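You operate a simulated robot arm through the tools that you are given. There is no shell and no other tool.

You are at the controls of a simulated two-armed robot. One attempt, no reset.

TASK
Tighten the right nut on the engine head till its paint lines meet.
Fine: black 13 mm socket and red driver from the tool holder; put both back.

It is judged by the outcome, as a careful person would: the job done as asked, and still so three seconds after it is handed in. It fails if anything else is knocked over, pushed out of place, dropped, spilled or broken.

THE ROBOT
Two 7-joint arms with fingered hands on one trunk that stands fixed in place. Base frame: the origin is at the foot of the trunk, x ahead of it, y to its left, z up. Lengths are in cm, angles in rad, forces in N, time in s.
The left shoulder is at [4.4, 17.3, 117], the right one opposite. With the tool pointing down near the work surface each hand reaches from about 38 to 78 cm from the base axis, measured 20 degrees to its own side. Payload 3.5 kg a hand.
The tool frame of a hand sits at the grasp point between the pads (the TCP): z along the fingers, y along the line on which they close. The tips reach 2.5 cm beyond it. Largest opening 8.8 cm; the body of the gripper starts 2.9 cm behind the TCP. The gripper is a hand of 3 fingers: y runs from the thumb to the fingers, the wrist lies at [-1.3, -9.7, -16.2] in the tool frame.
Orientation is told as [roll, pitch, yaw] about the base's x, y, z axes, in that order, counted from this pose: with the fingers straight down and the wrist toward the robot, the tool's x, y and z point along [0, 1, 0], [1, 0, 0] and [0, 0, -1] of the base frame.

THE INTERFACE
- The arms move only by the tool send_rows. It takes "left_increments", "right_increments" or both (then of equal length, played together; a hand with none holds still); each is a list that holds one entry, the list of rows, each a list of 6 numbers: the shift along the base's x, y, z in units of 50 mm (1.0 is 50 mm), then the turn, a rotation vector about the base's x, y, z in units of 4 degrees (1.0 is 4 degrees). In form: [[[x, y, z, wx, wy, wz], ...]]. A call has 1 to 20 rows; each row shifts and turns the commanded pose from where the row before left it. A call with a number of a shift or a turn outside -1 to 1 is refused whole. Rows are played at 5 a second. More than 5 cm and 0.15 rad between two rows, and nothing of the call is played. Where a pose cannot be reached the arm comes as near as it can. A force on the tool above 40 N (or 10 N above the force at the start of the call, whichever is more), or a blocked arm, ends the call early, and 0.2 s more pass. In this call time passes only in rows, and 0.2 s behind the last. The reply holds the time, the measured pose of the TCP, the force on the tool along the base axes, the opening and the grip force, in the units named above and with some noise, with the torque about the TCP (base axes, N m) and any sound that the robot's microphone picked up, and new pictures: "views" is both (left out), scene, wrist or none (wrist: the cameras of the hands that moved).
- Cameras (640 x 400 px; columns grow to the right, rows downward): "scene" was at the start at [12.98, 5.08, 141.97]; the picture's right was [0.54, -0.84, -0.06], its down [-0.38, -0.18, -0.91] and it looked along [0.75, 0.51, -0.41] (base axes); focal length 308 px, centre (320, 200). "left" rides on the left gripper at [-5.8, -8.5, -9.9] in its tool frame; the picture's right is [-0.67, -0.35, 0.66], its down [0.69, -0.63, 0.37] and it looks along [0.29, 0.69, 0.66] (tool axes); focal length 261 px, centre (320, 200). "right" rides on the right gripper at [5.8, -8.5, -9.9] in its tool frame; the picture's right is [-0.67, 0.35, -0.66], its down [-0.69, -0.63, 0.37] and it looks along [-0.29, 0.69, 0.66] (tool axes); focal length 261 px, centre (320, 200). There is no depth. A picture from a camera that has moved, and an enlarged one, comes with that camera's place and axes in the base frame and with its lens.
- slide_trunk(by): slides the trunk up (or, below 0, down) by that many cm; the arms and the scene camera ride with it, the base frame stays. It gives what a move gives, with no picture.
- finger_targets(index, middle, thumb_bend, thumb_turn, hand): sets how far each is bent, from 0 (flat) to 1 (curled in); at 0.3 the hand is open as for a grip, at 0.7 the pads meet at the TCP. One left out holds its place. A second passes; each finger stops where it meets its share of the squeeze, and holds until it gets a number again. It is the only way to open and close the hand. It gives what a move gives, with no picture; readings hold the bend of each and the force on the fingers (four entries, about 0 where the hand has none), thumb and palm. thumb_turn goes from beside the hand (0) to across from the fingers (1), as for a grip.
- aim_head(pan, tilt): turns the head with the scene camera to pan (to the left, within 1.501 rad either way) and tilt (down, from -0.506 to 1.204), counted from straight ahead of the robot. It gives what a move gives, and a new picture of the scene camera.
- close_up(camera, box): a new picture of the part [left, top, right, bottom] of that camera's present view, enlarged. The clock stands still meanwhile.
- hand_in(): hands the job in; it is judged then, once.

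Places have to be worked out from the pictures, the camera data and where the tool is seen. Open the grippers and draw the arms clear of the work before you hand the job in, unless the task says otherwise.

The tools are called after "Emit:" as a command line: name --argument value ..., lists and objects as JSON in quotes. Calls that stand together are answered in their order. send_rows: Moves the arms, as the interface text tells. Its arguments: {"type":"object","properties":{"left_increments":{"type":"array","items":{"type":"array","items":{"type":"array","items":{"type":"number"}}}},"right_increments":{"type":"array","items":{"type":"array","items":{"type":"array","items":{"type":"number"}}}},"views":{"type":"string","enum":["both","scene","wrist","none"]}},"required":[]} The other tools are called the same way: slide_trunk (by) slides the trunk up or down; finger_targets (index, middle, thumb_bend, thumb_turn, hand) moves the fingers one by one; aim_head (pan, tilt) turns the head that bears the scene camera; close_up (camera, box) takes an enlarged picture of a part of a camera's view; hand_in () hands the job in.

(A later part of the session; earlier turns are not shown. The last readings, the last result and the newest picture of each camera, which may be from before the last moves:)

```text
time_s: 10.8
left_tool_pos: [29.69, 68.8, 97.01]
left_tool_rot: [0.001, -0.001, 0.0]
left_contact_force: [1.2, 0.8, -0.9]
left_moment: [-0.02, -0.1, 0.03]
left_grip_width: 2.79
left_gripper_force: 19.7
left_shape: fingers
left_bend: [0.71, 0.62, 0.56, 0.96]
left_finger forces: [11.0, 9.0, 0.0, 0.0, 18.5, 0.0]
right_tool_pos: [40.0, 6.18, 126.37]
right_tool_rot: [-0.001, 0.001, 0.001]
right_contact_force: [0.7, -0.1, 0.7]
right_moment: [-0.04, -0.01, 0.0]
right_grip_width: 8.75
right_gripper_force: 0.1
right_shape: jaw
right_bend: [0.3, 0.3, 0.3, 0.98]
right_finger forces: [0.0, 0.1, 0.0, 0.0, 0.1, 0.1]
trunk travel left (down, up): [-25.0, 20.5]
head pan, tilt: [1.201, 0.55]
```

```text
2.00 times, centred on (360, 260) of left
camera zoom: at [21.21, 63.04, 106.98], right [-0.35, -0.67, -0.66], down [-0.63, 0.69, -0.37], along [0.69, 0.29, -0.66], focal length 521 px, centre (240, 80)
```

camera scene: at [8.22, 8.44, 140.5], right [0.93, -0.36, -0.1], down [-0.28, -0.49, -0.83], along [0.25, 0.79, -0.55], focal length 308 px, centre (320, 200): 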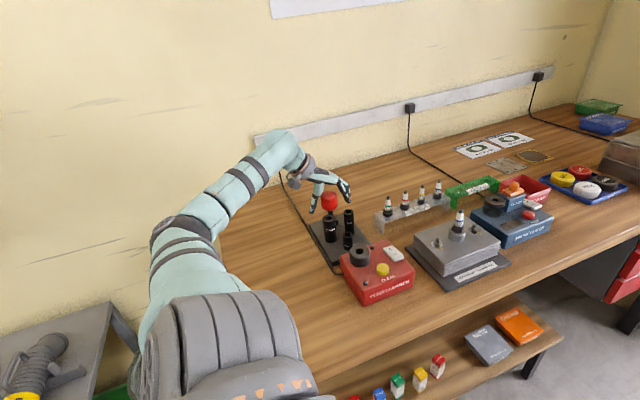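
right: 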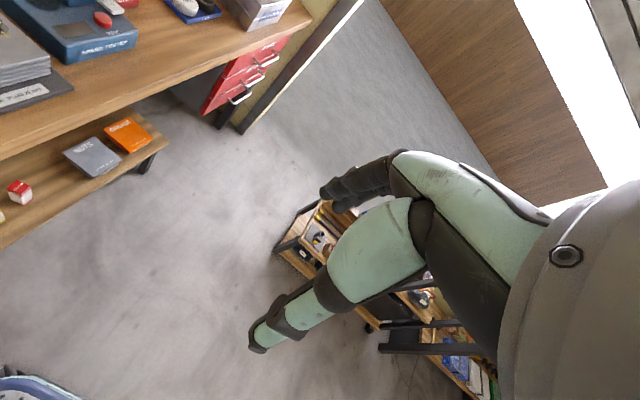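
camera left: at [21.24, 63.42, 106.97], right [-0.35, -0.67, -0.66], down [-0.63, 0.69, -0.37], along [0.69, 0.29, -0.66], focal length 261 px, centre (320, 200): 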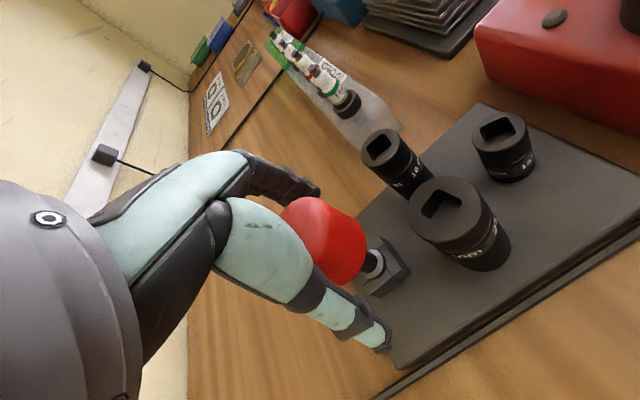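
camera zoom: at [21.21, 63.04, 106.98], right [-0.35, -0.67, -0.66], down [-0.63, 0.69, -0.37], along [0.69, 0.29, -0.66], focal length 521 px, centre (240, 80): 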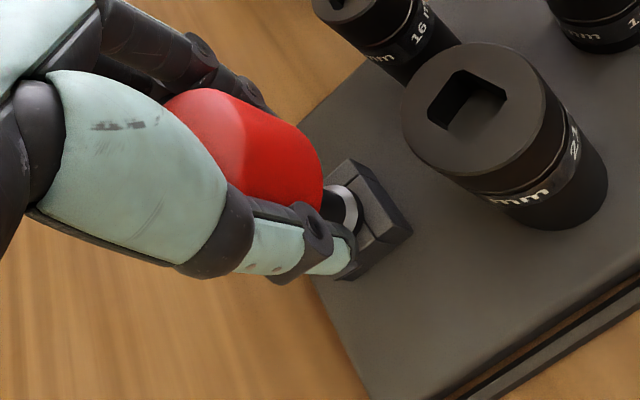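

Now index is over-bent (0.71 vs 0.62), so the centre lies between the two tries. I shift +0.2 cm in y and regrip.

Emit:
finger_targets --hand "left" --index 0.47 --middle 0.47 --thumb_bend 0.47

Emit:
send_rows --left_increments '[[[0, 0.05, 0, 0, 0, 0], [0, 0, 0, 0, 0, 0]]]' --views "none"

Emit:
finger_targets --hand "left" --index 0.7 --middle 0.7 --thumb_bend 0.7

Emit:
close_up --camera "scene" --box '[290, 160, 370, 230]'

```text
time_s: 11.8
left_tool_pos: [29.59, 68.83, 97.03]
left_tool_rot: [0.0, -0.001, 0.0]
left_contact_force: [0.8, 0.3, -0.2]
left_moment: [-0.01, 0.01, 0.01]
left_grip_width: 4.8
left_gripper_force: 0.1
left_shape: fingers
left_bend: [0.47, 0.47, 0.47, 0.97]
left_finger forces: [0.0, 0.1, 0.1, 0.1, 0.0, 0.0]
right_tool_pos: [39.91, 6.08, 126.33]
right_tool_rot: [-0.001, 0.003, 0.002]
right_contact_force: [-0.9, -0.2, -0.1]
right_moment: [0.03, -0.01, 0.04]
right_grip_width: 8.74
right_gripper_force: 0.1
right_shape: jaw
right_bend: [0.3, 0.3, 0.3, 0.98]
right_finger forces: [0.0, 0.1, 0.0, 0.0, 0.0, 0.0]
trunk travel left (down, up): [-25.0, 20.5]
head pan, tilt: [1.201, 0.55]
```

```text
time_s: 12.3
left_tool_pos: [29.63, 68.96, 97.03]
left_tool_rot: [-0.002, 0.001, 0.001]
left_contact_force: [-0.3, -0.5, 0.7]
left_moment: [0.04, -0.03, 0.03]
left_grip_width: 4.77
left_gripper_force: 0.0
left_shape: fingers
left_bend: [0.47, 0.47, 0.47, 0.97]
left_finger forces: [0.0, 0.1, 0.0, 0.1, 0.1, 0.0]
right_tool_pos: [39.91, 6.22, 126.28]
right_tool_rot: [0.001, 0.002, 0.001]
right_contact_force: [-0.8, -0.3, 0.0]
right_moment: [-0.01, 0.0, 0.02]
right_grip_width: 8.74
right_gripper_force: 0.0
right_shape: jaw
right_bend: [0.3, 0.3, 0.3, 0.98]
right_finger forces: [0.0, 0.0, 0.0, 0.1, 0.0, 0.1]
trunk travel left (down, up): [-25.0, 20.5]
head pan, tilt: [1.201, 0.55]
```

```text
time_s: 13.3
left_tool_pos: [29.6, 69.04, 96.94]
left_tool_rot: [0.0, -0.001, 0.0]
left_contact_force: [1.1, 0.1, -0.2]
left_moment: [0.02, -0.08, -0.02]
left_grip_width: 3.1
left_gripper_force: 14.3
left_shape: fingers
left_bend: [0.57, 0.62, 0.56, 0.96]
left_finger forces: [9.2, 5.2, 0.0, 0.0, 14.1, 0.0]
right_tool_pos: [40.05, 6.14, 126.36]
right_tool_rot: [-0.001, 0.002, 0.002]
right_contact_force: [0.0, 1.1, 0.8]
right_moment: [0.01, -0.02, 0.0]
right_grip_width: 8.76
right_gripper_force: 0.0
right_shape: jaw
right_bend: [0.3, 0.3, 0.3, 0.98]
right_finger forces: [0.1, 0.1, 0.0, 0.0, 0.0, 0.0]
trunk travel left (down, up): [-25.0, 20.5]
head pan, tilt: [1.201, 0.55]
```

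```text
5.71 times, centred on (330, 195) of scene
camera zoom: at [8.24, 8.43, 140.5], right [0.93, -0.36, -0.1], down [-0.28, -0.49, -0.83], along [0.25, 0.79, -0.55], focal length 1757 px, centre (263, 229)
```

zoom: 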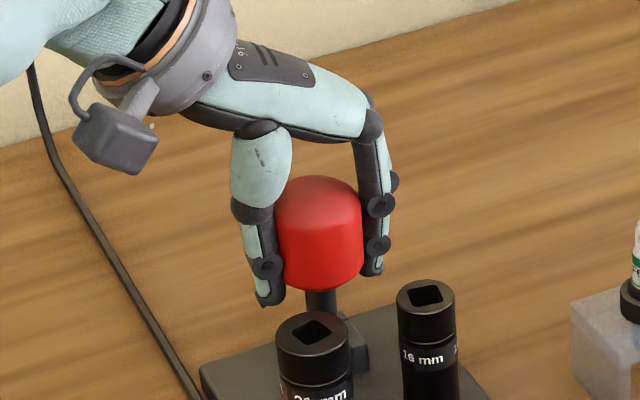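

Grip is repeatable: index 9 N, middle 5 N. I tighten middle and thumb a little for a balanced, firmer hold.

Emit:
finger_targets --hand "left" --index 0.71 --middle 0.77 --thumb_bend 0.76

Emit:
close_up --camera "scene" --box '[290, 160, 370, 230]'

Emit:
close_up --camera "left" --box '[260, 160, 460, 360]'

```text
time_s: 14.3
left_tool_pos: [29.56, 69.17, 97.06]
left_tool_rot: [0.0, 0.0, 0.0]
left_contact_force: [-0.3, -0.3, -0.2]
left_moment: [0.03, 0.0, 0.02]
left_grip_width: 2.93
left_gripper_force: 21.2
left_shape: fingers
left_bend: [0.56, 0.63, 0.58, 0.95]
left_finger forces: [11.3, 9.9, 0.0, 0.2, 21.7, 0.0]
right_tool_pos: [39.83, 6.17, 126.21]
right_tool_rot: [0.002, 0.002, 0.004]
right_contact_force: [0.3, -0.2, -1.2]
right_moment: [0.0, 0.0, 0.01]
right_grip_width: 8.77
right_gripper_force: 0.1
right_shape: jaw
right_bend: [0.3, 0.3, 0.3, 0.98]
right_finger forces: [0.0, 0.0, 0.1, 0.1, 0.0, 0.0]
trunk travel left (down, up): [-25.0, 20.5]
head pan, tilt: [1.201, 0.55]
```

```text
5.71 times, centred on (330, 195) of scene
camera zoom: at [8.21, 8.43, 140.5], right [0.93, -0.36, -0.1], down [-0.28, -0.49, -0.83], along [0.25, 0.79, -0.55], focal length 1757 px, centre (263, 229)
```

zoom: 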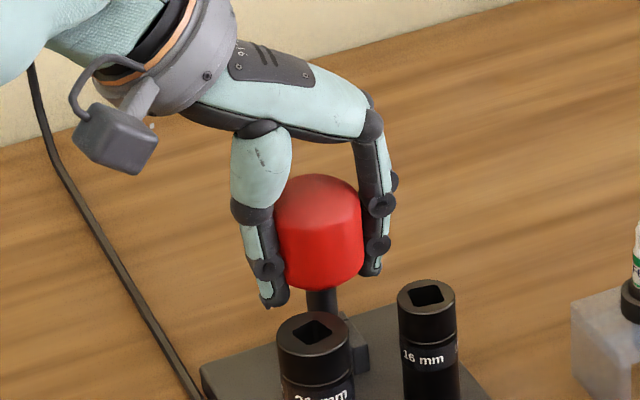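

```text
2.00 times, centred on (360, 260) of left
camera zoom: at [21.15, 63.29, 107.01], right [-0.35, -0.67, -0.66], down [-0.63, 0.69, -0.37], along [0.69, 0.29, -0.66], focal length 521 px, centre (240, 80)
```

zoom: 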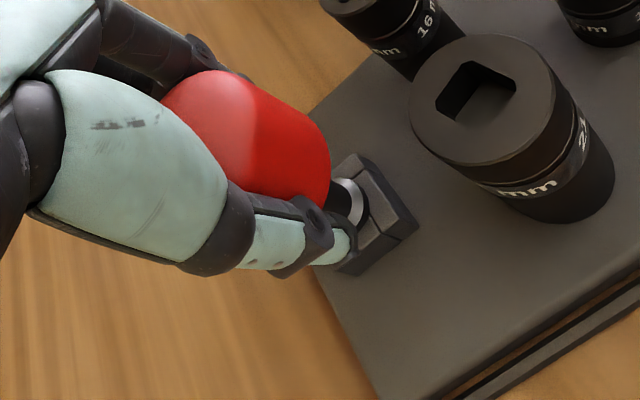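

Grip is balanced at 21 N. I note the driver's home pose as TCP ≈ [29.6, 69.05, 97.0], yaw 0, and lift straight up.

Emit:
send_rows --left_increments '[[[0, 0, 0.2, 0, 0, 0], [0, 0, 0.3, 0, 0, 0], [0, 0, 0.5, 0, 0, 0]]]' --views "both"

Emit:
close_up --camera "scene" --box '[290, 150, 370, 230]'

Emit:
close_up --camera "left" --box '[280, 160, 480, 360]'

```text
time_s: 15.2
left_tool_pos: [29.54, 69.07, 102.06]
left_tool_rot: [0.0, 0.001, 0.001]
left_contact_force: [0.5, 0.9, -0.8]
left_moment: [-0.01, 0.01, 0.01]
left_grip_width: 2.92
left_gripper_force: 21.4
left_shape: fingers
left_bend: [0.56, 0.63, 0.58, 0.95]
left_finger forces: [11.3, 9.8, 0.1, 0.0, 21.6, 0.1]
right_tool_pos: [39.94, 6.17, 126.3]
right_tool_rot: [0.001, 0.003, 0.002]
right_contact_force: [-0.4, 0.7, 0.1]
right_moment: [-0.03, 0.01, -0.01]
right_grip_width: 8.76
right_gripper_force: 0.1
right_shape: jaw
right_bend: [0.3, 0.3, 0.3, 0.98]
right_finger forces: [0.0, 0.0, 0.0, 0.0, 0.1, 0.1]
trunk travel left (down, up): [-25.0, 20.5]
head pan, tilt: [1.201, 0.55]
camera scene: at [8.2, 8.38, 140.51], right [0.93, -0.36, -0.1], down [-0.28, -0.49, -0.83], along [0.25, 0.8, -0.55], focal length 308 px, centre (320, 200)
camera left: at [21.19, 63.27, 112.06], right [-0.35, -0.67, -0.66], down [-0.63, 0.69, -0.37], along [0.69, 0.29, -0.66], focal length 261 px, centre (320, 200)
```

scene: 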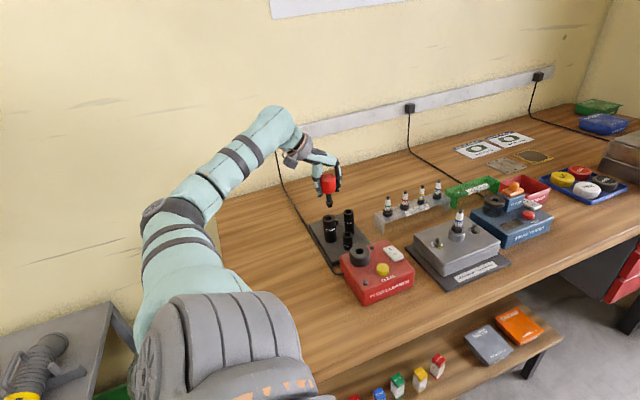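
left: 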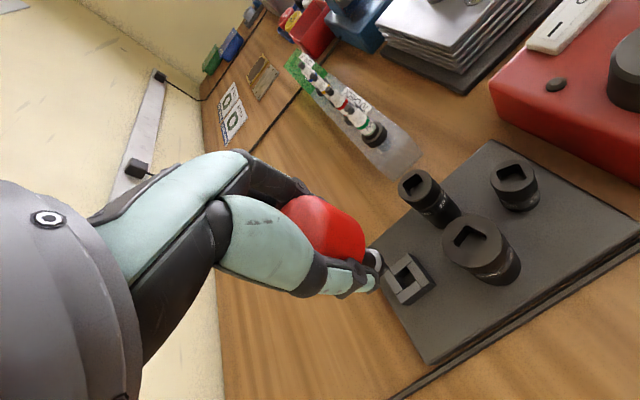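

```text
5.00 times, centred on (330, 190) of scene
camera zoom: at [8.2, 8.38, 140.51], right [0.93, -0.36, -0.1], down [-0.28, -0.49, -0.83], along [0.25, 0.8, -0.55], focal length 1538 px, centre (270, 250)
```

zoom: 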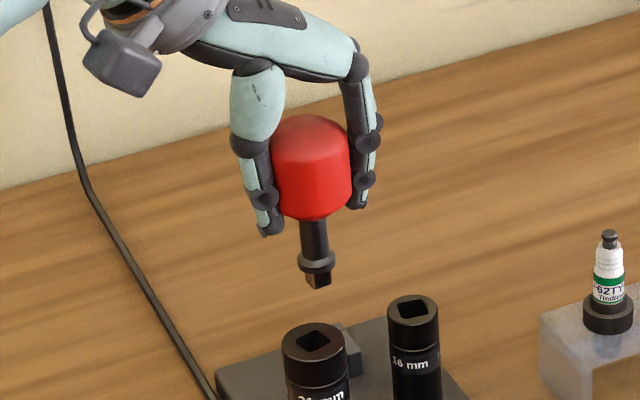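

```text
2.00 times, centred on (380, 260) of left
camera zoom: at [21.19, 63.27, 112.06], right [-0.35, -0.67, -0.66], down [-0.63, 0.69, -0.37], along [0.69, 0.29, -0.66], focal length 521 px, centre (200, 80)
```

zoom: 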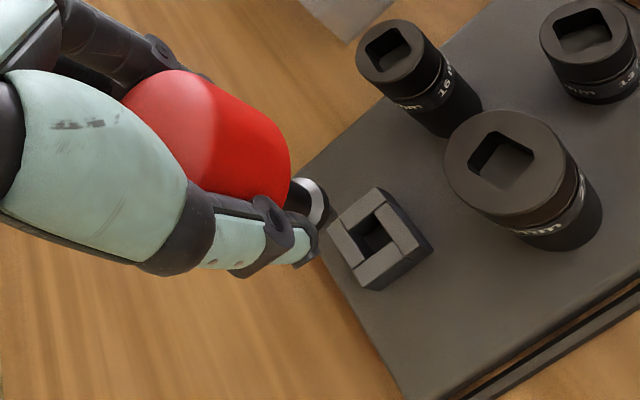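

The driver came out clean: flange ≈5 cm and square tip ≈6.4 cm below TCP, square aligned with the base axes at yaw 0. I zoom on the 13 mm socket's square and the block for orientation.

Emit:
close_up --camera "left" --box '[480, 145, 560, 215]'

Emit:
close_up --camera "left" --box '[370, 240, 450, 310]'

Emit:
close_up --camera "scene" --box '[310, 190, 350, 220]'

Emit:
close_up --camera "scene" --box '[330, 220, 370, 250]'

```text
5.71 times, centred on (520, 180) of left
camera zoom: at [21.19, 63.27, 112.06], right [-0.35, -0.67, -0.66], down [-0.63, 0.69, -0.37], along [0.69, 0.29, -0.66], focal length 1489 px, centre (-823, 314)
```

zoom: 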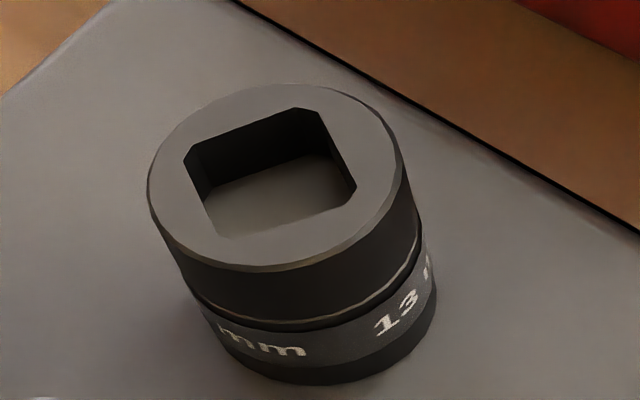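

```text
5.71 times, centred on (410, 275) of left
camera zoom: at [21.19, 63.27, 112.06], right [-0.35, -0.67, -0.66], down [-0.63, 0.69, -0.37], along [0.69, 0.29, -0.66], focal length 1489 px, centre (-194, -229)
```

zoom: 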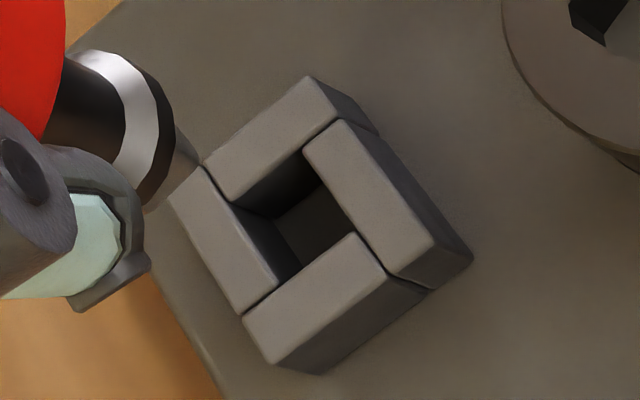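

```text
13.33 times, centred on (330, 205) of scene
camera zoom: at [8.2, 8.38, 140.51], right [0.93, -0.36, -0.1], down [-0.28, -0.49, -0.83], along [0.25, 0.8, -0.55], focal length 4100 px, centre (187, 133)
```

zoom: 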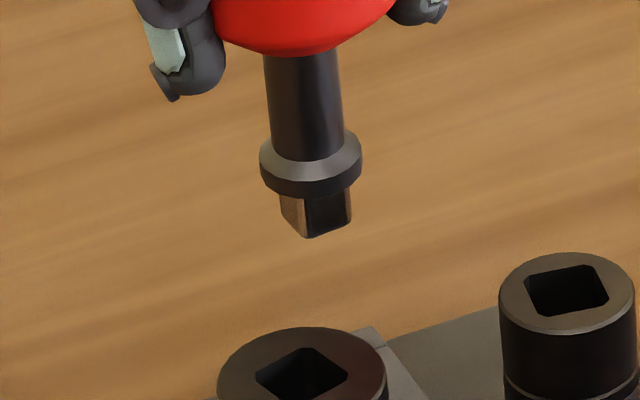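

```text
13.33 times, centred on (350, 235) of scene
camera zoom: at [8.2, 8.38, 140.51], right [0.93, -0.36, -0.1], down [-0.28, -0.49, -0.83], along [0.25, 0.8, -0.55], focal length 4100 px, centre (-80, -267)
```

zoom: 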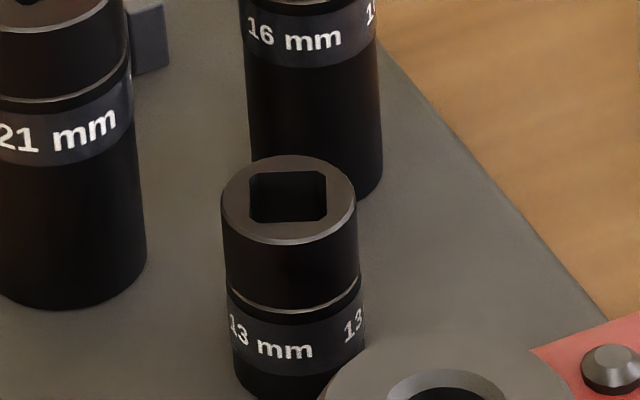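

Block is aligned to the base axes; the socket's square is turned −26° about z, centre ≈ [29.7–30.0, 58.8]. I raise, travel over the 13 mm socket and yaw the hand −26°.

Emit:
send_rows --left_increments '[[[0, 0, 0.8, 0, 0, 0], [0.02, -0.5, 0, 0, 0, -1], [0.02, -0.5, 0, 0, 0, -1], [0.02, -0.5, 0, 0, 0, -1], [0, -0.52, 0, 0, 0, -1], [0, 0, 0, 0, 0, -1], [0, 0, 0, 0, 0, -1], [0, 0, 0, 0, 0, -0.5]]]' --views "both"

Emit:
close_up --camera "scene" --box '[300, 160, 400, 260]'

Emit:
close_up --camera "left" --box '[280, 160, 480, 360]'

```text
time_s: 16.9
left_tool_pos: [29.95, 58.97, 105.99]
left_tool_rot: [0.0, -0.001, -0.458]
left_contact_force: [-0.8, 0.6, -2.4]
left_moment: [0.0, -0.03, -0.01]
left_grip_width: 2.89
left_gripper_force: 21.2
left_shape: fingers
left_bend: [0.56, 0.63, 0.59, 0.95]
left_finger forces: [11.4, 9.6, 0.0, 0.0, 21.5, 0.1]
right_tool_pos: [39.85, 6.2, 126.39]
right_tool_rot: [0.001, 0.001, 0.001]
right_contact_force: [-0.7, 0.1, 0.5]
right_moment: [-0.06, 0.05, 0.0]
right_grip_width: 8.75
right_gripper_force: 0.1
right_shape: jaw
right_bend: [0.3, 0.3, 0.3, 0.98]
right_finger forces: [0.1, 0.1, 0.1, 0.1, 0.0, 0.0]
trunk travel left (down, up): [-25.0, 20.5]
head pan, tilt: [1.201, 0.55]
camera scene: at [8.21, 8.41, 140.5], right [0.93, -0.36, -0.1], down [-0.28, -0.49, -0.83], along [0.25, 0.79, -0.55], focal length 308 px, centre (320, 200)
camera left: at [19.85, 57.56, 116.01], right [-0.61, -0.45, -0.66], down [-0.26, 0.89, -0.37], along [0.75, -0.05, -0.66], focal length 261 px, centre (320, 200)
```

scene: 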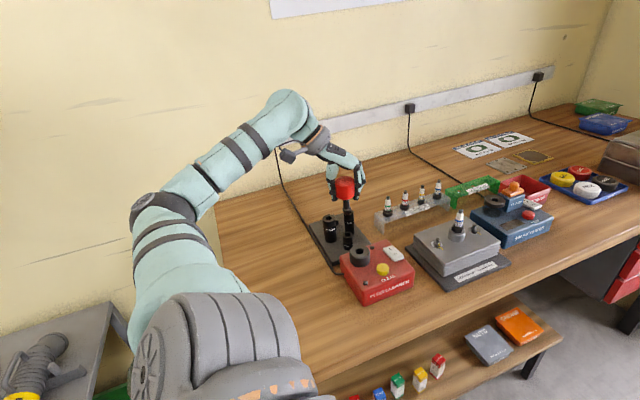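
left: 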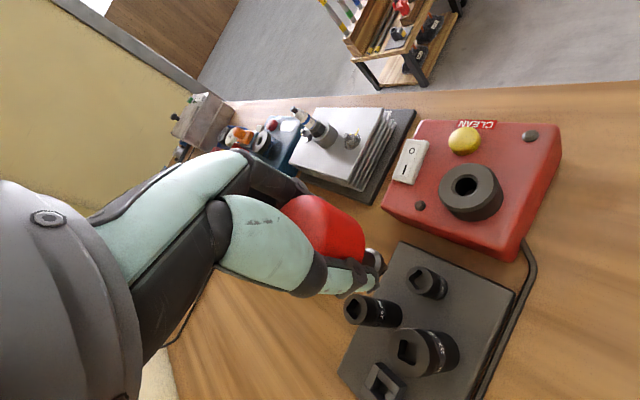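

```text
4.00 times, centred on (350, 210) of scene
camera zoom: at [8.21, 8.41, 140.5], right [0.93, -0.36, -0.1], down [-0.28, -0.49, -0.83], along [0.25, 0.79, -0.55], focal length 1230 px, centre (200, 160)
```

zoom: 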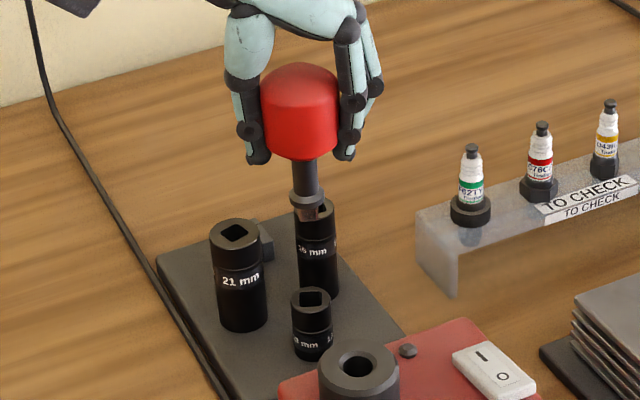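

```text
2.00 times, centred on (380, 260) of left
camera zoom: at [19.85, 57.56, 116.01], right [-0.61, -0.45, -0.66], down [-0.26, 0.89, -0.37], along [0.75, -0.05, -0.66], focal length 521 px, centre (200, 80)
```

zoom: 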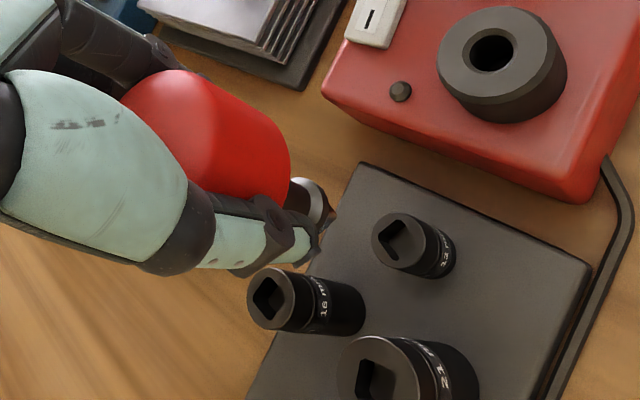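

Rough alignment looks good. I lower 5 cm so the square tip is just above the socket, then fine-check.

Emit:
send_rows --left_increments '[[[0, 0, -0.5, 0, 0, 0], [0, 0, -0.45, 0, 0, 0]]]' --views "none"

Emit:
close_up --camera "scene" --box '[330, 205, 370, 235]'

Emit:
close_up --camera "left" --box '[350, 220, 450, 300]'

Emit:
close_up --camera "left" --box '[280, 160, 520, 340]'

```text
time_s: 17.6
left_tool_pos: [30.16, 58.96, 101.28]
left_tool_rot: [-0.001, 0.0, -0.454]
left_contact_force: [0.3, 0.1, -2.6]
left_moment: [0.0, 0.0, -0.03]
left_grip_width: 2.93
left_gripper_force: 21.1
left_shape: fingers
left_bend: [0.56, 0.63, 0.59, 0.95]
left_finger forces: [11.4, 9.7, 0.0, 0.0, 21.5, 0.0]
right_tool_pos: [39.93, 6.1, 126.32]
right_tool_rot: [0.001, 0.0, 0.001]
right_contact_force: [-0.3, 0.2, 0.4]
right_moment: [0.0, 0.01, -0.01]
right_grip_width: 8.76
right_gripper_force: 0.1
right_shape: jaw
right_bend: [0.3, 0.3, 0.3, 0.98]
right_finger forces: [0.0, 0.1, 0.1, 0.1, 0.1, 0.0]
trunk travel left (down, up): [-25.0, 20.5]
head pan, tilt: [1.201, 0.55]
```

```text
13.33 times, centred on (350, 220) of scene
camera zoom: at [8.22, 8.45, 140.5], right [0.93, -0.36, -0.1], down [-0.28, -0.49, -0.83], along [0.25, 0.79, -0.55], focal length 4100 px, centre (-80, -67)
```

zoom: 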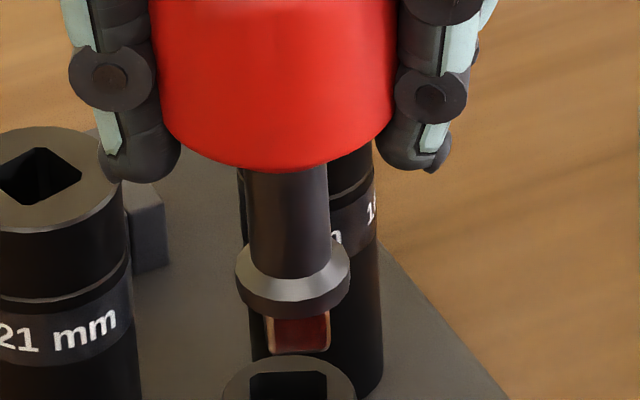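

```text
5.00 times, centred on (400, 260) of left
camera zoom: at [19.93, 57.63, 111.27], right [-0.61, -0.45, -0.66], down [-0.26, 0.89, -0.37], along [0.75, -0.05, -0.66], focal length 1303 px, centre (-80, -100)
```

zoom: 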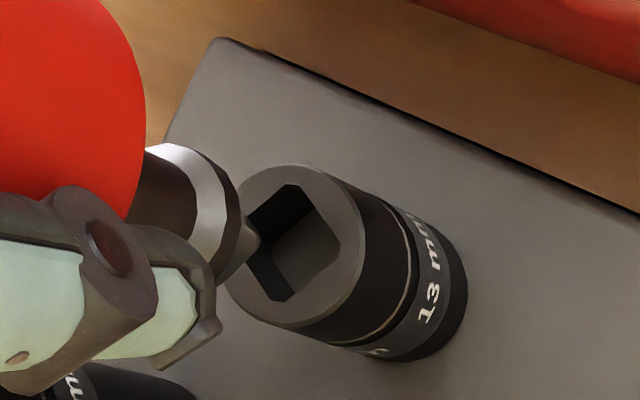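

```text
2.22 times, centred on (400, 250) of left
camera zoom: at [19.93, 57.63, 111.27], right [-0.61, -0.45, -0.66], down [-0.26, 0.89, -0.37], along [0.75, -0.05, -0.66], focal length 579 px, centre (142, 89)
```

zoom: 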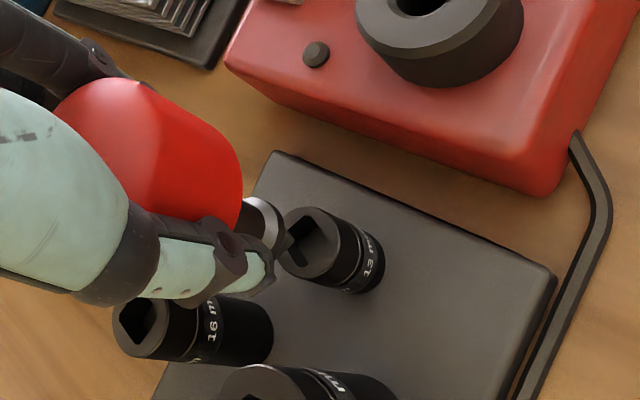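

Fine measurement: the driver axis is ≈0.27 cm in +x and ≈0.28 cm in +y from the socket hole. I shift by that and lower 1.2 cm to just above the hole.

Emit:
send_rows --left_increments '[[[-0.054, -0.056, 0, 0, 0, 0], [0, 0, -0.12, 0, 0, 0], [0, 0, -0.1, 0, 0, 0]]]' --views "none"

Emit:
close_up --camera "scene" --box '[330, 205, 370, 235]'

Emit:
close_up --camera "left" --box '[350, 220, 450, 300]'

```text
time_s: 18.4
left_tool_pos: [29.62, 58.66, 100.15]
left_tool_rot: [0.0, 0.001, -0.454]
left_contact_force: [0.1, 0.6, -1.5]
left_moment: [0.02, -0.01, -0.01]
left_grip_width: 2.93
left_gripper_force: 21.7
left_shape: fingers
left_bend: [0.56, 0.63, 0.59, 0.95]
left_finger forces: [11.5, 9.6, 0.1, 0.0, 21.5, 0.1]
right_tool_pos: [39.88, 6.23, 126.32]
right_tool_rot: [0.0, 0.002, 0.002]
right_contact_force: [0.2, 0.6, 0.0]
right_moment: [0.04, 0.01, 0.02]
right_grip_width: 8.78
right_gripper_force: 0.1
right_shape: jaw
right_bend: [0.3, 0.3, 0.3, 0.98]
right_finger forces: [0.0, 0.0, 0.1, 0.0, 0.1, 0.0]
trunk travel left (down, up): [-25.0, 20.5]
head pan, tilt: [1.201, 0.55]
```

```text
13.33 times, centred on (350, 220) of scene
camera zoom: at [8.21, 8.42, 140.5], right [0.93, -0.36, -0.1], down [-0.28, -0.49, -0.83], along [0.25, 0.79, -0.55], focal length 4100 px, centre (-80, -67)
```

zoom: 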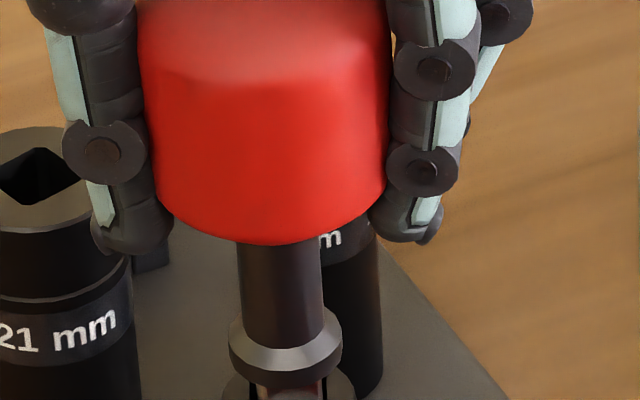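

```text
5.00 times, centred on (400, 260) of left
camera zoom: at [19.56, 57.28, 110.14], right [-0.61, -0.45, -0.66], down [-0.26, 0.89, -0.37], along [0.75, -0.05, -0.66], focal length 1303 px, centre (-80, -100)
```

zoom: 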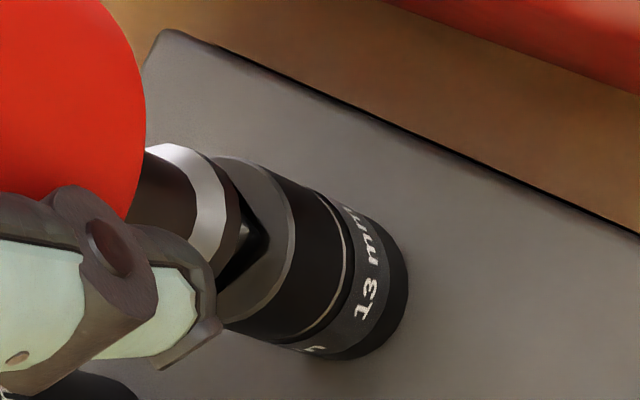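

Both views show the axis lined up with the socket. I lower gently, watching forces.

Emit:
send_rows --left_increments '[[[0, 0, -0.06, 0, 0, 0], [0, 0, -0.06, 0, 0, 0], [0, 0, 0, 0, 0, 0]]]' --views "none"

Emit:
close_up --camera "scene" --box '[330, 215, 370, 245]'

Emit:
close_up --camera "left" --box '[350, 220, 450, 300]'

```text
time_s: 19.1
left_tool_pos: [29.69, 58.68, 99.53]
left_tool_rot: [0.0, -0.001, -0.453]
left_contact_force: [-0.7, -0.2, -1.1]
left_moment: [-0.02, 0.01, 0.0]
left_grip_width: 2.93
left_gripper_force: 21.0
left_shape: fingers
left_bend: [0.56, 0.63, 0.59, 0.95]
left_finger forces: [11.5, 9.7, 0.1, 0.0, 21.5, 0.0]
right_tool_pos: [40.04, 6.22, 126.3]
right_tool_rot: [-0.001, 0.002, 0.003]
right_contact_force: [-0.1, -0.3, 0.0]
right_moment: [0.04, 0.0, -0.02]
right_grip_width: 8.76
right_gripper_force: 0.1
right_shape: jaw
right_bend: [0.3, 0.3, 0.3, 0.98]
right_finger forces: [0.0, 0.0, 0.1, 0.0, 0.1, 0.0]
trunk travel left (down, up): [-25.0, 20.5]
head pan, tilt: [1.201, 0.55]
```

```text
13.33 times, centred on (350, 230) of scene
camera zoom: at [8.21, 8.42, 140.5], right [0.93, -0.36, -0.1], down [-0.28, -0.49, -0.83], along [0.25, 0.79, -0.55], focal length 4100 px, centre (-80, -200)
```

zoom: 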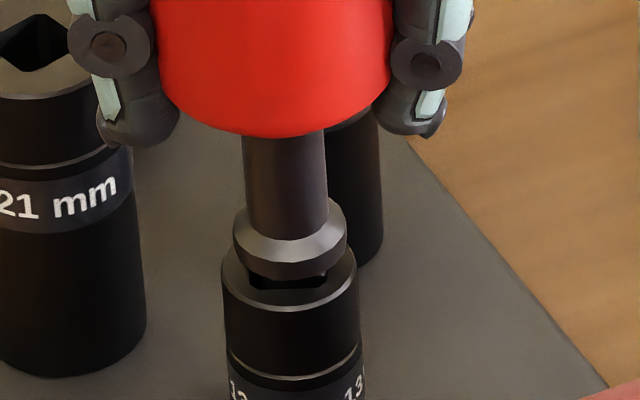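

```text
5.00 times, centred on (400, 260) of left
camera zoom: at [19.6, 57.26, 109.58], right [-0.61, -0.45, -0.66], down [-0.27, 0.89, -0.37], along [0.75, -0.05, -0.66], focal length 1303 px, centre (-80, -100)
```

zoom: 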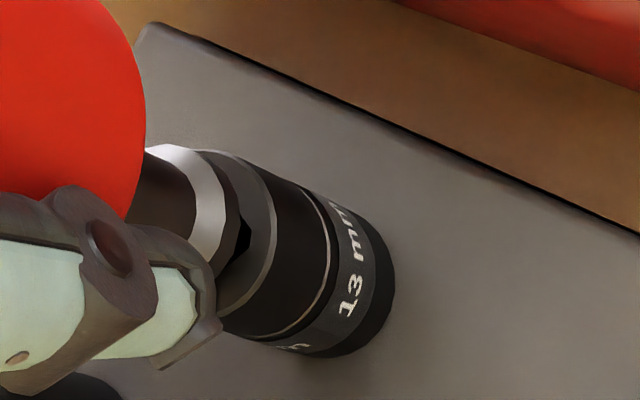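

The tip seems to have entered the hole without force. I keep lowering in small steps until the flange meets the socket.

Emit:
send_rows --left_increments '[[[0, 0, -0.05, 0, 0, 0], [0, 0, -0.05, 0, 0, 0], [0, 0, -0.05, 0, 0, 0]]]' --views "none"

Emit:
close_up --camera "scene" --box '[330, 215, 370, 245]'

Emit:
close_up --camera "left" --box '[350, 220, 450, 300]'

```text
time_s: 19.9
left_tool_pos: [29.48, 58.62, 99.05]
left_tool_rot: [0.003, -0.001, -0.453]
left_contact_force: [-0.2, 1.4, 10.2]
left_moment: [0.04, 0.12, -0.03]
left_grip_width: 2.82
left_gripper_force: 20.0
left_shape: fingers
left_bend: [0.56, 0.63, 0.59, 0.95]
left_finger forces: [10.8, 8.2, 0.0, 0.0, 21.5, 0.0]
right_tool_pos: [39.9, 6.11, 126.39]
right_tool_rot: [0.001, 0.002, 0.002]
right_contact_force: [-0.5, -1.1, -0.7]
right_moment: [0.04, 0.0, -0.04]
right_grip_width: 8.74
right_gripper_force: 0.2
right_shape: jaw
right_bend: [0.3, 0.3, 0.3, 0.98]
right_finger forces: [0.1, 0.0, 0.0, 0.1, 0.1, 0.1]
trunk travel left (down, up): [-25.0, 20.5]
head pan, tilt: [1.201, 0.55]
```

```text
13.33 times, centred on (350, 230) of scene
camera zoom: at [8.07, 8.23, 140.54], right [0.93, -0.36, -0.1], down [-0.28, -0.49, -0.83], along [0.25, 0.8, -0.55], focal length 4100 px, centre (-80, -200)
```

zoom: 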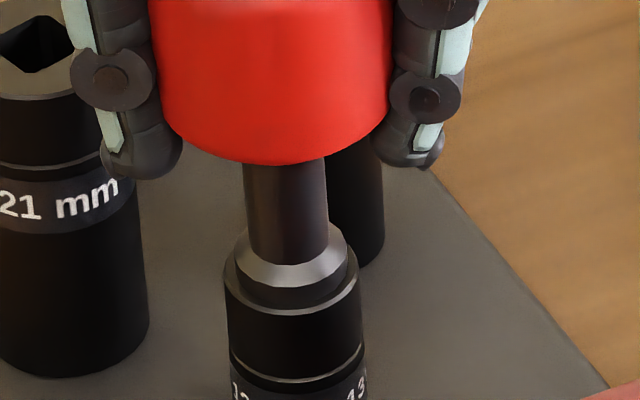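

```text
5.00 times, centred on (400, 260) of left
camera zoom: at [19.45, 57.11, 109.0], right [-0.61, -0.45, -0.66], down [-0.26, 0.89, -0.36], along [0.75, -0.05, -0.66], focal length 1303 px, centre (-80, -100)
```

zoom: 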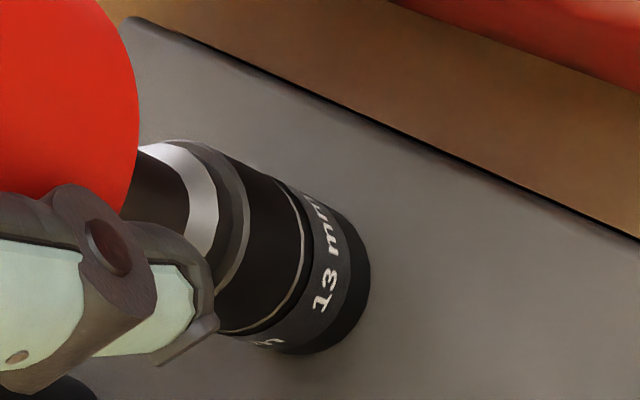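

Force up to 10 N with the flange about at the socket top. I press slightly further to see if it is fully seated and listen for a click.

Emit:
send_rows --left_increments '[[[0, 0, -0.04, 0, 0, 0], [0, 0, -0.04, 0, 0, 0], [0, 0, 0, 0, 0, 0]]]' --views "none"

Emit:
close_up --camera "scene" --box '[330, 215, 370, 245]'

Emit:
close_up --camera "left" --box '[350, 220, 450, 300]'

```text
time_s: 20.8
left_tool_pos: [29.42, 58.33, 98.57]
left_tool_rot: [0.003, -0.004, -0.454]
left_contact_force: [-0.9, 2.7, 22.5]
left_moment: [-0.02, 0.2, -0.03]
left_grip_width: 2.55
left_gripper_force: 17.1
left_shape: fingers
left_bend: [0.56, 0.65, 0.62, 0.95]
left_finger forces: [10.6, 5.8, 0.0, 0.0, 18.9, 0.1]
right_tool_pos: [39.72, 5.85, 126.34]
right_tool_rot: [0.003, 0.001, 0.001]
right_contact_force: [0.4, -0.6, 0.7]
right_moment: [0.02, -0.01, -0.02]
right_grip_width: 8.75
right_gripper_force: 0.1
right_shape: jaw
right_bend: [0.3, 0.3, 0.3, 0.98]
right_finger forces: [0.1, 0.0, 0.0, 0.1, 0.0, 0.1]
trunk travel left (down, up): [-25.0, 20.5]
head pan, tilt: [1.201, 0.55]
```

```text
13.33 times, centred on (350, 230) of scene
camera zoom: at [8.0, 8.11, 140.54], right [0.93, -0.36, -0.1], down [-0.28, -0.49, -0.83], along [0.25, 0.8, -0.55], focal length 4100 px, centre (-80, -200)
```

zoom: 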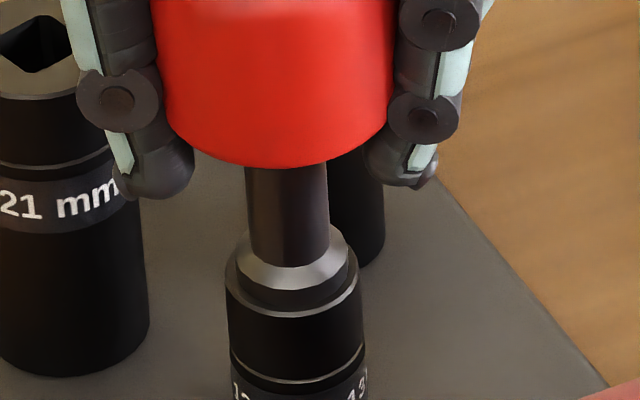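

```text
5.00 times, centred on (400, 260) of left
camera zoom: at [19.39, 56.98, 108.65], right [-0.61, -0.45, -0.66], down [-0.26, 0.89, -0.36], along [0.75, -0.05, -0.66], focal length 1303 px, centre (-80, -100)
```

zoom: 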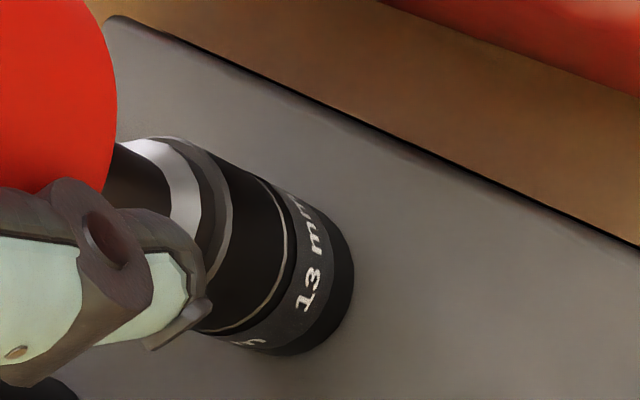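

The driver is fully seated; the hand just slid ~0.4 cm down the knob. I open, come up 0.6 cm, and regrip at the same height as before.

Emit:
finger_targets --hand "left" --index 0.47 --middle 0.47 --thumb_bend 0.47

Emit:
send_rows --left_increments '[[[0, 0, 0.06, 0, 0, 0], [0, 0, 0.06, 0, 0, 0], [0, 0, 0, 0, 0, 0]]]' --views "none"

Emit:
close_up --camera "scene" --box '[310, 180, 390, 250]'

Emit:
close_up --camera "left" --box '[280, 180, 440, 300]'

```text
time_s: 21.8
left_tool_pos: [29.59, 58.54, 98.59]
left_tool_rot: [0.0, -0.001, -0.454]
left_contact_force: [0.0, -0.1, -0.4]
left_moment: [0.02, -0.03, -0.01]
left_grip_width: 4.78
left_gripper_force: 0.1
left_shape: fingers
left_bend: [0.47, 0.47, 0.47, 0.97]
left_finger forces: [0.0, 0.0, 0.1, 0.0, 0.2, 0.1]
right_tool_pos: [39.9, 6.17, 126.26]
right_tool_rot: [0.0, 0.002, 0.001]
right_contact_force: [-0.3, -0.6, 0.0]
right_moment: [-0.01, -0.01, -0.03]
right_grip_width: 8.77
right_gripper_force: 0.1
right_shape: jaw
right_bend: [0.3, 0.3, 0.3, 0.98]
right_finger forces: [0.0, 0.0, 0.0, 0.1, 0.1, 0.0]
trunk travel left (down, up): [-25.0, 20.5]
head pan, tilt: [1.201, 0.55]
```

```text
time_s: 22.6
left_tool_pos: [29.62, 58.56, 98.93]
left_tool_rot: [0.0, 0.0, -0.453]
left_contact_force: [-0.6, 0.3, -0.2]
left_moment: [0.04, -0.02, 0.0]
left_grip_width: 4.77
left_gripper_force: 0.2
left_shape: fingers
left_bend: [0.47, 0.47, 0.47, 0.97]
left_finger forces: [0.1, 0.0, 0.1, 0.0, 0.0, 0.0]
right_tool_pos: [39.9, 6.07, 126.33]
right_tool_rot: [0.0, 0.001, 0.001]
right_contact_force: [-0.6, -0.4, 0.1]
right_moment: [-0.02, 0.04, -0.01]
right_grip_width: 8.77
right_gripper_force: 0.0
right_shape: jaw
right_bend: [0.3, 0.3, 0.3, 0.98]
right_finger forces: [0.0, 0.0, 0.1, 0.1, 0.0, 0.0]
trunk travel left (down, up): [-25.0, 20.5]
head pan, tilt: [1.201, 0.55]
```

```text
5.71 times, centred on (350, 215) of scene
camera zoom: at [8.19, 8.39, 140.5], right [0.93, -0.36, -0.1], down [-0.28, -0.49, -0.83], along [0.25, 0.8, -0.55], focal length 1757 px, centre (149, 114)
```

zoom: 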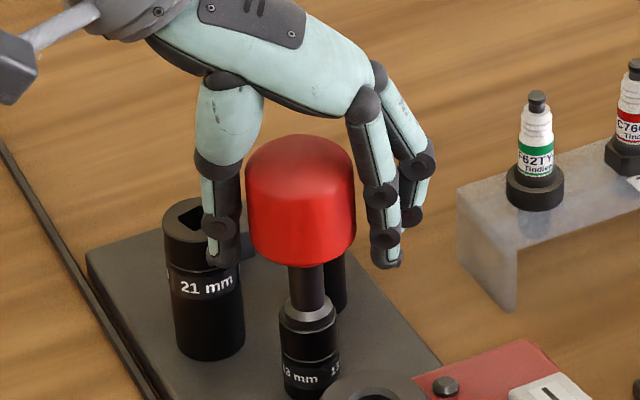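

```text
3.33 times, centred on (360, 240) of left
camera zoom: at [19.54, 57.23, 109.01], right [-0.61, -0.45, -0.66], down [-0.26, 0.89, -0.37], along [0.75, -0.05, -0.66], focal length 869 px, centre (187, 67)
```

zoom: 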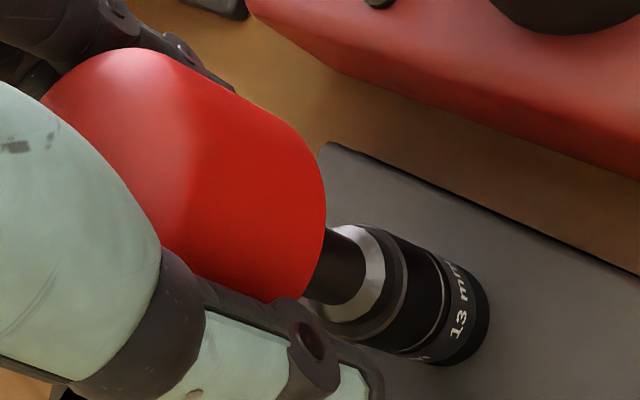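

The driver stands upright in the socket and the knob is centred between the fingers. I regrip with the same targets.

Emit:
finger_targets --hand "left" --index 0.7 --middle 0.7 --thumb_bend 0.7

Emit:
finger_targets --hand "left" --index 0.73 --middle 0.8 --thumb_bend 0.78

Emit:
close_up --camera "scene" --box '[310, 180, 390, 250]'

```text
time_s: 23.6
left_tool_pos: [29.7, 58.6, 98.98]
left_tool_rot: [0.0, -0.001, -0.453]
left_contact_force: [0.9, 0.7, 0.4]
left_moment: [0.03, -0.01, 0.01]
left_grip_width: 2.95
left_gripper_force: 13.9
left_shape: fingers
left_bend: [0.57, 0.65, 0.56, 0.96]
left_finger forces: [9.8, 3.8, 0.1, 0.1, 14.0, 0.1]
right_tool_pos: [40.0, 6.15, 126.27]
right_tool_rot: [-0.001, 0.003, 0.002]
right_contact_force: [-0.5, -0.1, 0.7]
right_moment: [-0.01, 0.02, -0.02]
right_grip_width: 8.76
right_gripper_force: 0.1
right_shape: jaw
right_bend: [0.3, 0.3, 0.3, 0.98]
right_finger forces: [0.0, 0.1, 0.0, 0.0, 0.1, 0.1]
trunk travel left (down, up): [-25.0, 20.5]
head pan, tilt: [1.201, 0.55]
```

```text
time_s: 24.6
left_tool_pos: [29.79, 58.68, 99.05]
left_tool_rot: [0.0, 0.001, -0.455]
left_contact_force: [0.2, -0.6, -2.8]
left_moment: [0.01, 0.04, 0.0]
left_grip_width: 2.51
left_gripper_force: 22.9
left_shape: fingers
left_bend: [0.71, 0.65, 0.61, 0.95]
left_finger forces: [12.2, 9.1, 0.1, 0.0, 23.3, 0.0]
right_tool_pos: [39.92, 6.13, 126.38]
right_tool_rot: [-0.001, 0.002, 0.002]
right_contact_force: [0.1, -0.1, 0.9]
right_moment: [-0.02, 0.01, 0.02]
right_grip_width: 8.78
right_gripper_force: 0.0
right_shape: jaw
right_bend: [0.3, 0.3, 0.3, 0.98]
right_finger forces: [0.0, 0.0, 0.1, 0.0, 0.0, 0.0]
trunk travel left (down, up): [-25.0, 20.5]
head pan, tilt: [1.201, 0.55]
```

```text
5.71 times, centred on (350, 215) of scene
camera zoom: at [8.2, 8.43, 140.5], right [0.93, -0.36, -0.1], down [-0.28, -0.49, -0.83], along [0.25, 0.79, -0.55], focal length 1757 px, centre (149, 114)
```

zoom: 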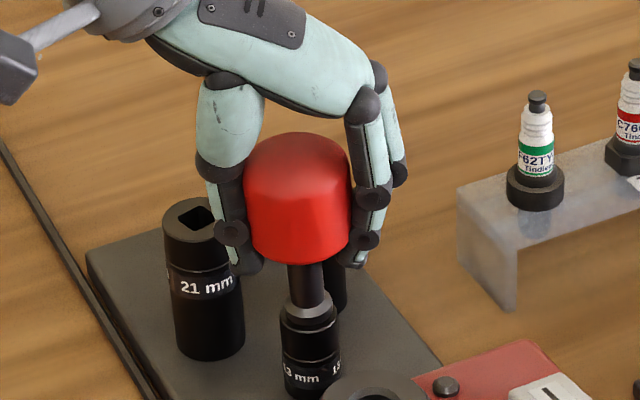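

Index slipped under the knob's lower edge (bend 0.71), so the grip is a bit low. I open, raise 0.4 cm, and regrip.

Emit:
finger_targets --hand "left" --index 0.47 --middle 0.47 --thumb_bend 0.47

Emit:
send_rows --left_increments '[[[0, 0, 0.09, 0, 0, 0], [0, 0, 0, 0, 0, 0]]]' --views "none"

Emit:
finger_targets --hand "left" --index 0.68 --middle 0.73 --thumb_bend 0.7

Emit:
finger_targets --hand "left" --index 0.71 --middle 0.78 --thumb_bend 0.77

Emit:
close_up --camera "scene" --box '[310, 180, 390, 250]'

```text
time_s: 25.6
left_tool_pos: [29.64, 58.73, 98.99]
left_tool_rot: [-0.001, 0.0, -0.453]
left_contact_force: [0.2, -0.5, -0.2]
left_moment: [-0.02, 0.03, -0.01]
left_grip_width: 4.76
left_gripper_force: 0.1
left_shape: fingers
left_bend: [0.47, 0.47, 0.47, 0.97]
left_finger forces: [0.0, 0.0, 0.0, 0.0, 0.1, 0.1]
right_tool_pos: [39.91, 6.14, 126.3]
right_tool_rot: [0.0, 0.001, 0.001]
right_contact_force: [-0.7, 0.3, -0.1]
right_moment: [-0.04, -0.03, -0.01]
right_grip_width: 8.8
right_gripper_force: 0.1
right_shape: jaw
right_bend: [0.3, 0.3, 0.3, 0.98]
right_finger forces: [0.0, 0.0, 0.0, 0.1, 0.1, 0.0]
trunk travel left (down, up): [-25.0, 20.5]
head pan, tilt: [1.201, 0.55]
```

```text
time_s: 26.1
left_tool_pos: [29.71, 58.59, 99.53]
left_tool_rot: [-0.001, 0.001, -0.453]
left_contact_force: [0.6, 0.3, 0.6]
left_moment: [-0.02, 0.0, 0.0]
left_grip_width: 4.75
left_gripper_force: 0.1
left_shape: fingers
left_bend: [0.47, 0.47, 0.47, 0.97]
left_finger forces: [0.0, 0.1, 0.0, 0.0, 0.1, 0.0]
right_tool_pos: [39.9, 6.22, 126.36]
right_tool_rot: [0.0, 0.003, 0.002]
right_contact_force: [-0.6, -0.3, -0.8]
right_moment: [-0.01, -0.02, 0.03]
right_grip_width: 8.76
right_gripper_force: 0.0
right_shape: jaw
right_bend: [0.3, 0.3, 0.3, 0.98]
right_finger forces: [0.0, 0.1, 0.1, 0.1, 0.0, 0.1]
trunk travel left (down, up): [-25.0, 20.5]
head pan, tilt: [1.201, 0.55]
```

```text
time_s: 27.1
left_tool_pos: [29.57, 58.59, 99.47]
left_tool_rot: [0.001, 0.0, -0.454]
left_contact_force: [0.4, -0.9, 0.3]
left_moment: [-0.02, 0.03, -0.03]
left_grip_width: 3.19
left_gripper_force: 15.7
left_shape: fingers
left_bend: [0.58, 0.62, 0.55, 0.96]
left_finger forces: [6.8, 9.4, 0.0, 0.1, 15.5, 0.0]
right_tool_pos: [39.96, 6.23, 126.38]
right_tool_rot: [-0.001, 0.001, 0.002]
right_contact_force: [-0.2, -0.4, 0.4]
right_moment: [-0.04, -0.01, 0.01]
right_grip_width: 8.76
right_gripper_force: 0.1
right_shape: jaw
right_bend: [0.3, 0.3, 0.3, 0.98]
right_finger forces: [0.0, 0.0, 0.0, 0.0, 0.1, 0.1]
trunk travel left (down, up): [-25.0, 20.5]
head pan, tilt: [1.201, 0.55]
```

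```text
time_s: 28.1
left_tool_pos: [29.7, 58.66, 99.6]
left_tool_rot: [0.0, 0.0, -0.454]
left_contact_force: [0.0, 0.2, 0.7]
left_moment: [0.0, 0.0, 0.03]
left_grip_width: 2.98
left_gripper_force: 22.0
left_shape: fingers
left_bend: [0.56, 0.63, 0.59, 0.95]
left_finger forces: [10.7, 10.2, 0.0, 0.1, 21.7, 0.1]
right_tool_pos: [39.93, 6.19, 126.23]
right_tool_rot: [0.0, 0.002, 0.004]
right_contact_force: [-0.5, 0.3, 0.0]
right_moment: [0.01, 0.01, 0.02]
right_grip_width: 8.76
right_gripper_force: 0.0
right_shape: jaw
right_bend: [0.3, 0.3, 0.3, 0.98]
right_finger forces: [0.1, 0.0, 0.0, 0.0, 0.0, 0.0]
trunk travel left (down, up): [-25.0, 20.5]
head pan, tilt: [1.201, 0.55]
```

```text
5.71 times, centred on (350, 215) of scene
camera zoom: at [8.21, 8.42, 140.5], right [0.93, -0.36, -0.1], down [-0.28, -0.49, -0.83], along [0.25, 0.79, -0.55], focal length 1757 px, centre (149, 114)
```

zoom: 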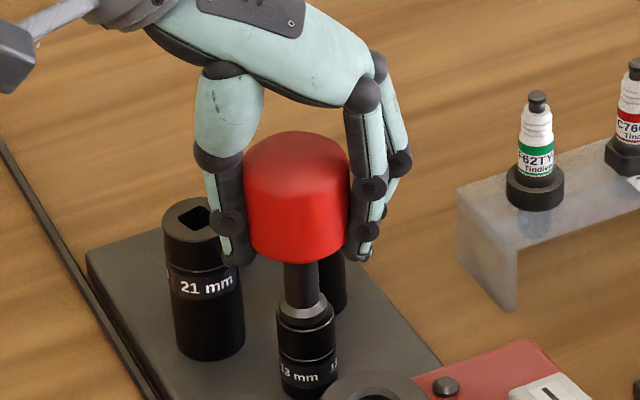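

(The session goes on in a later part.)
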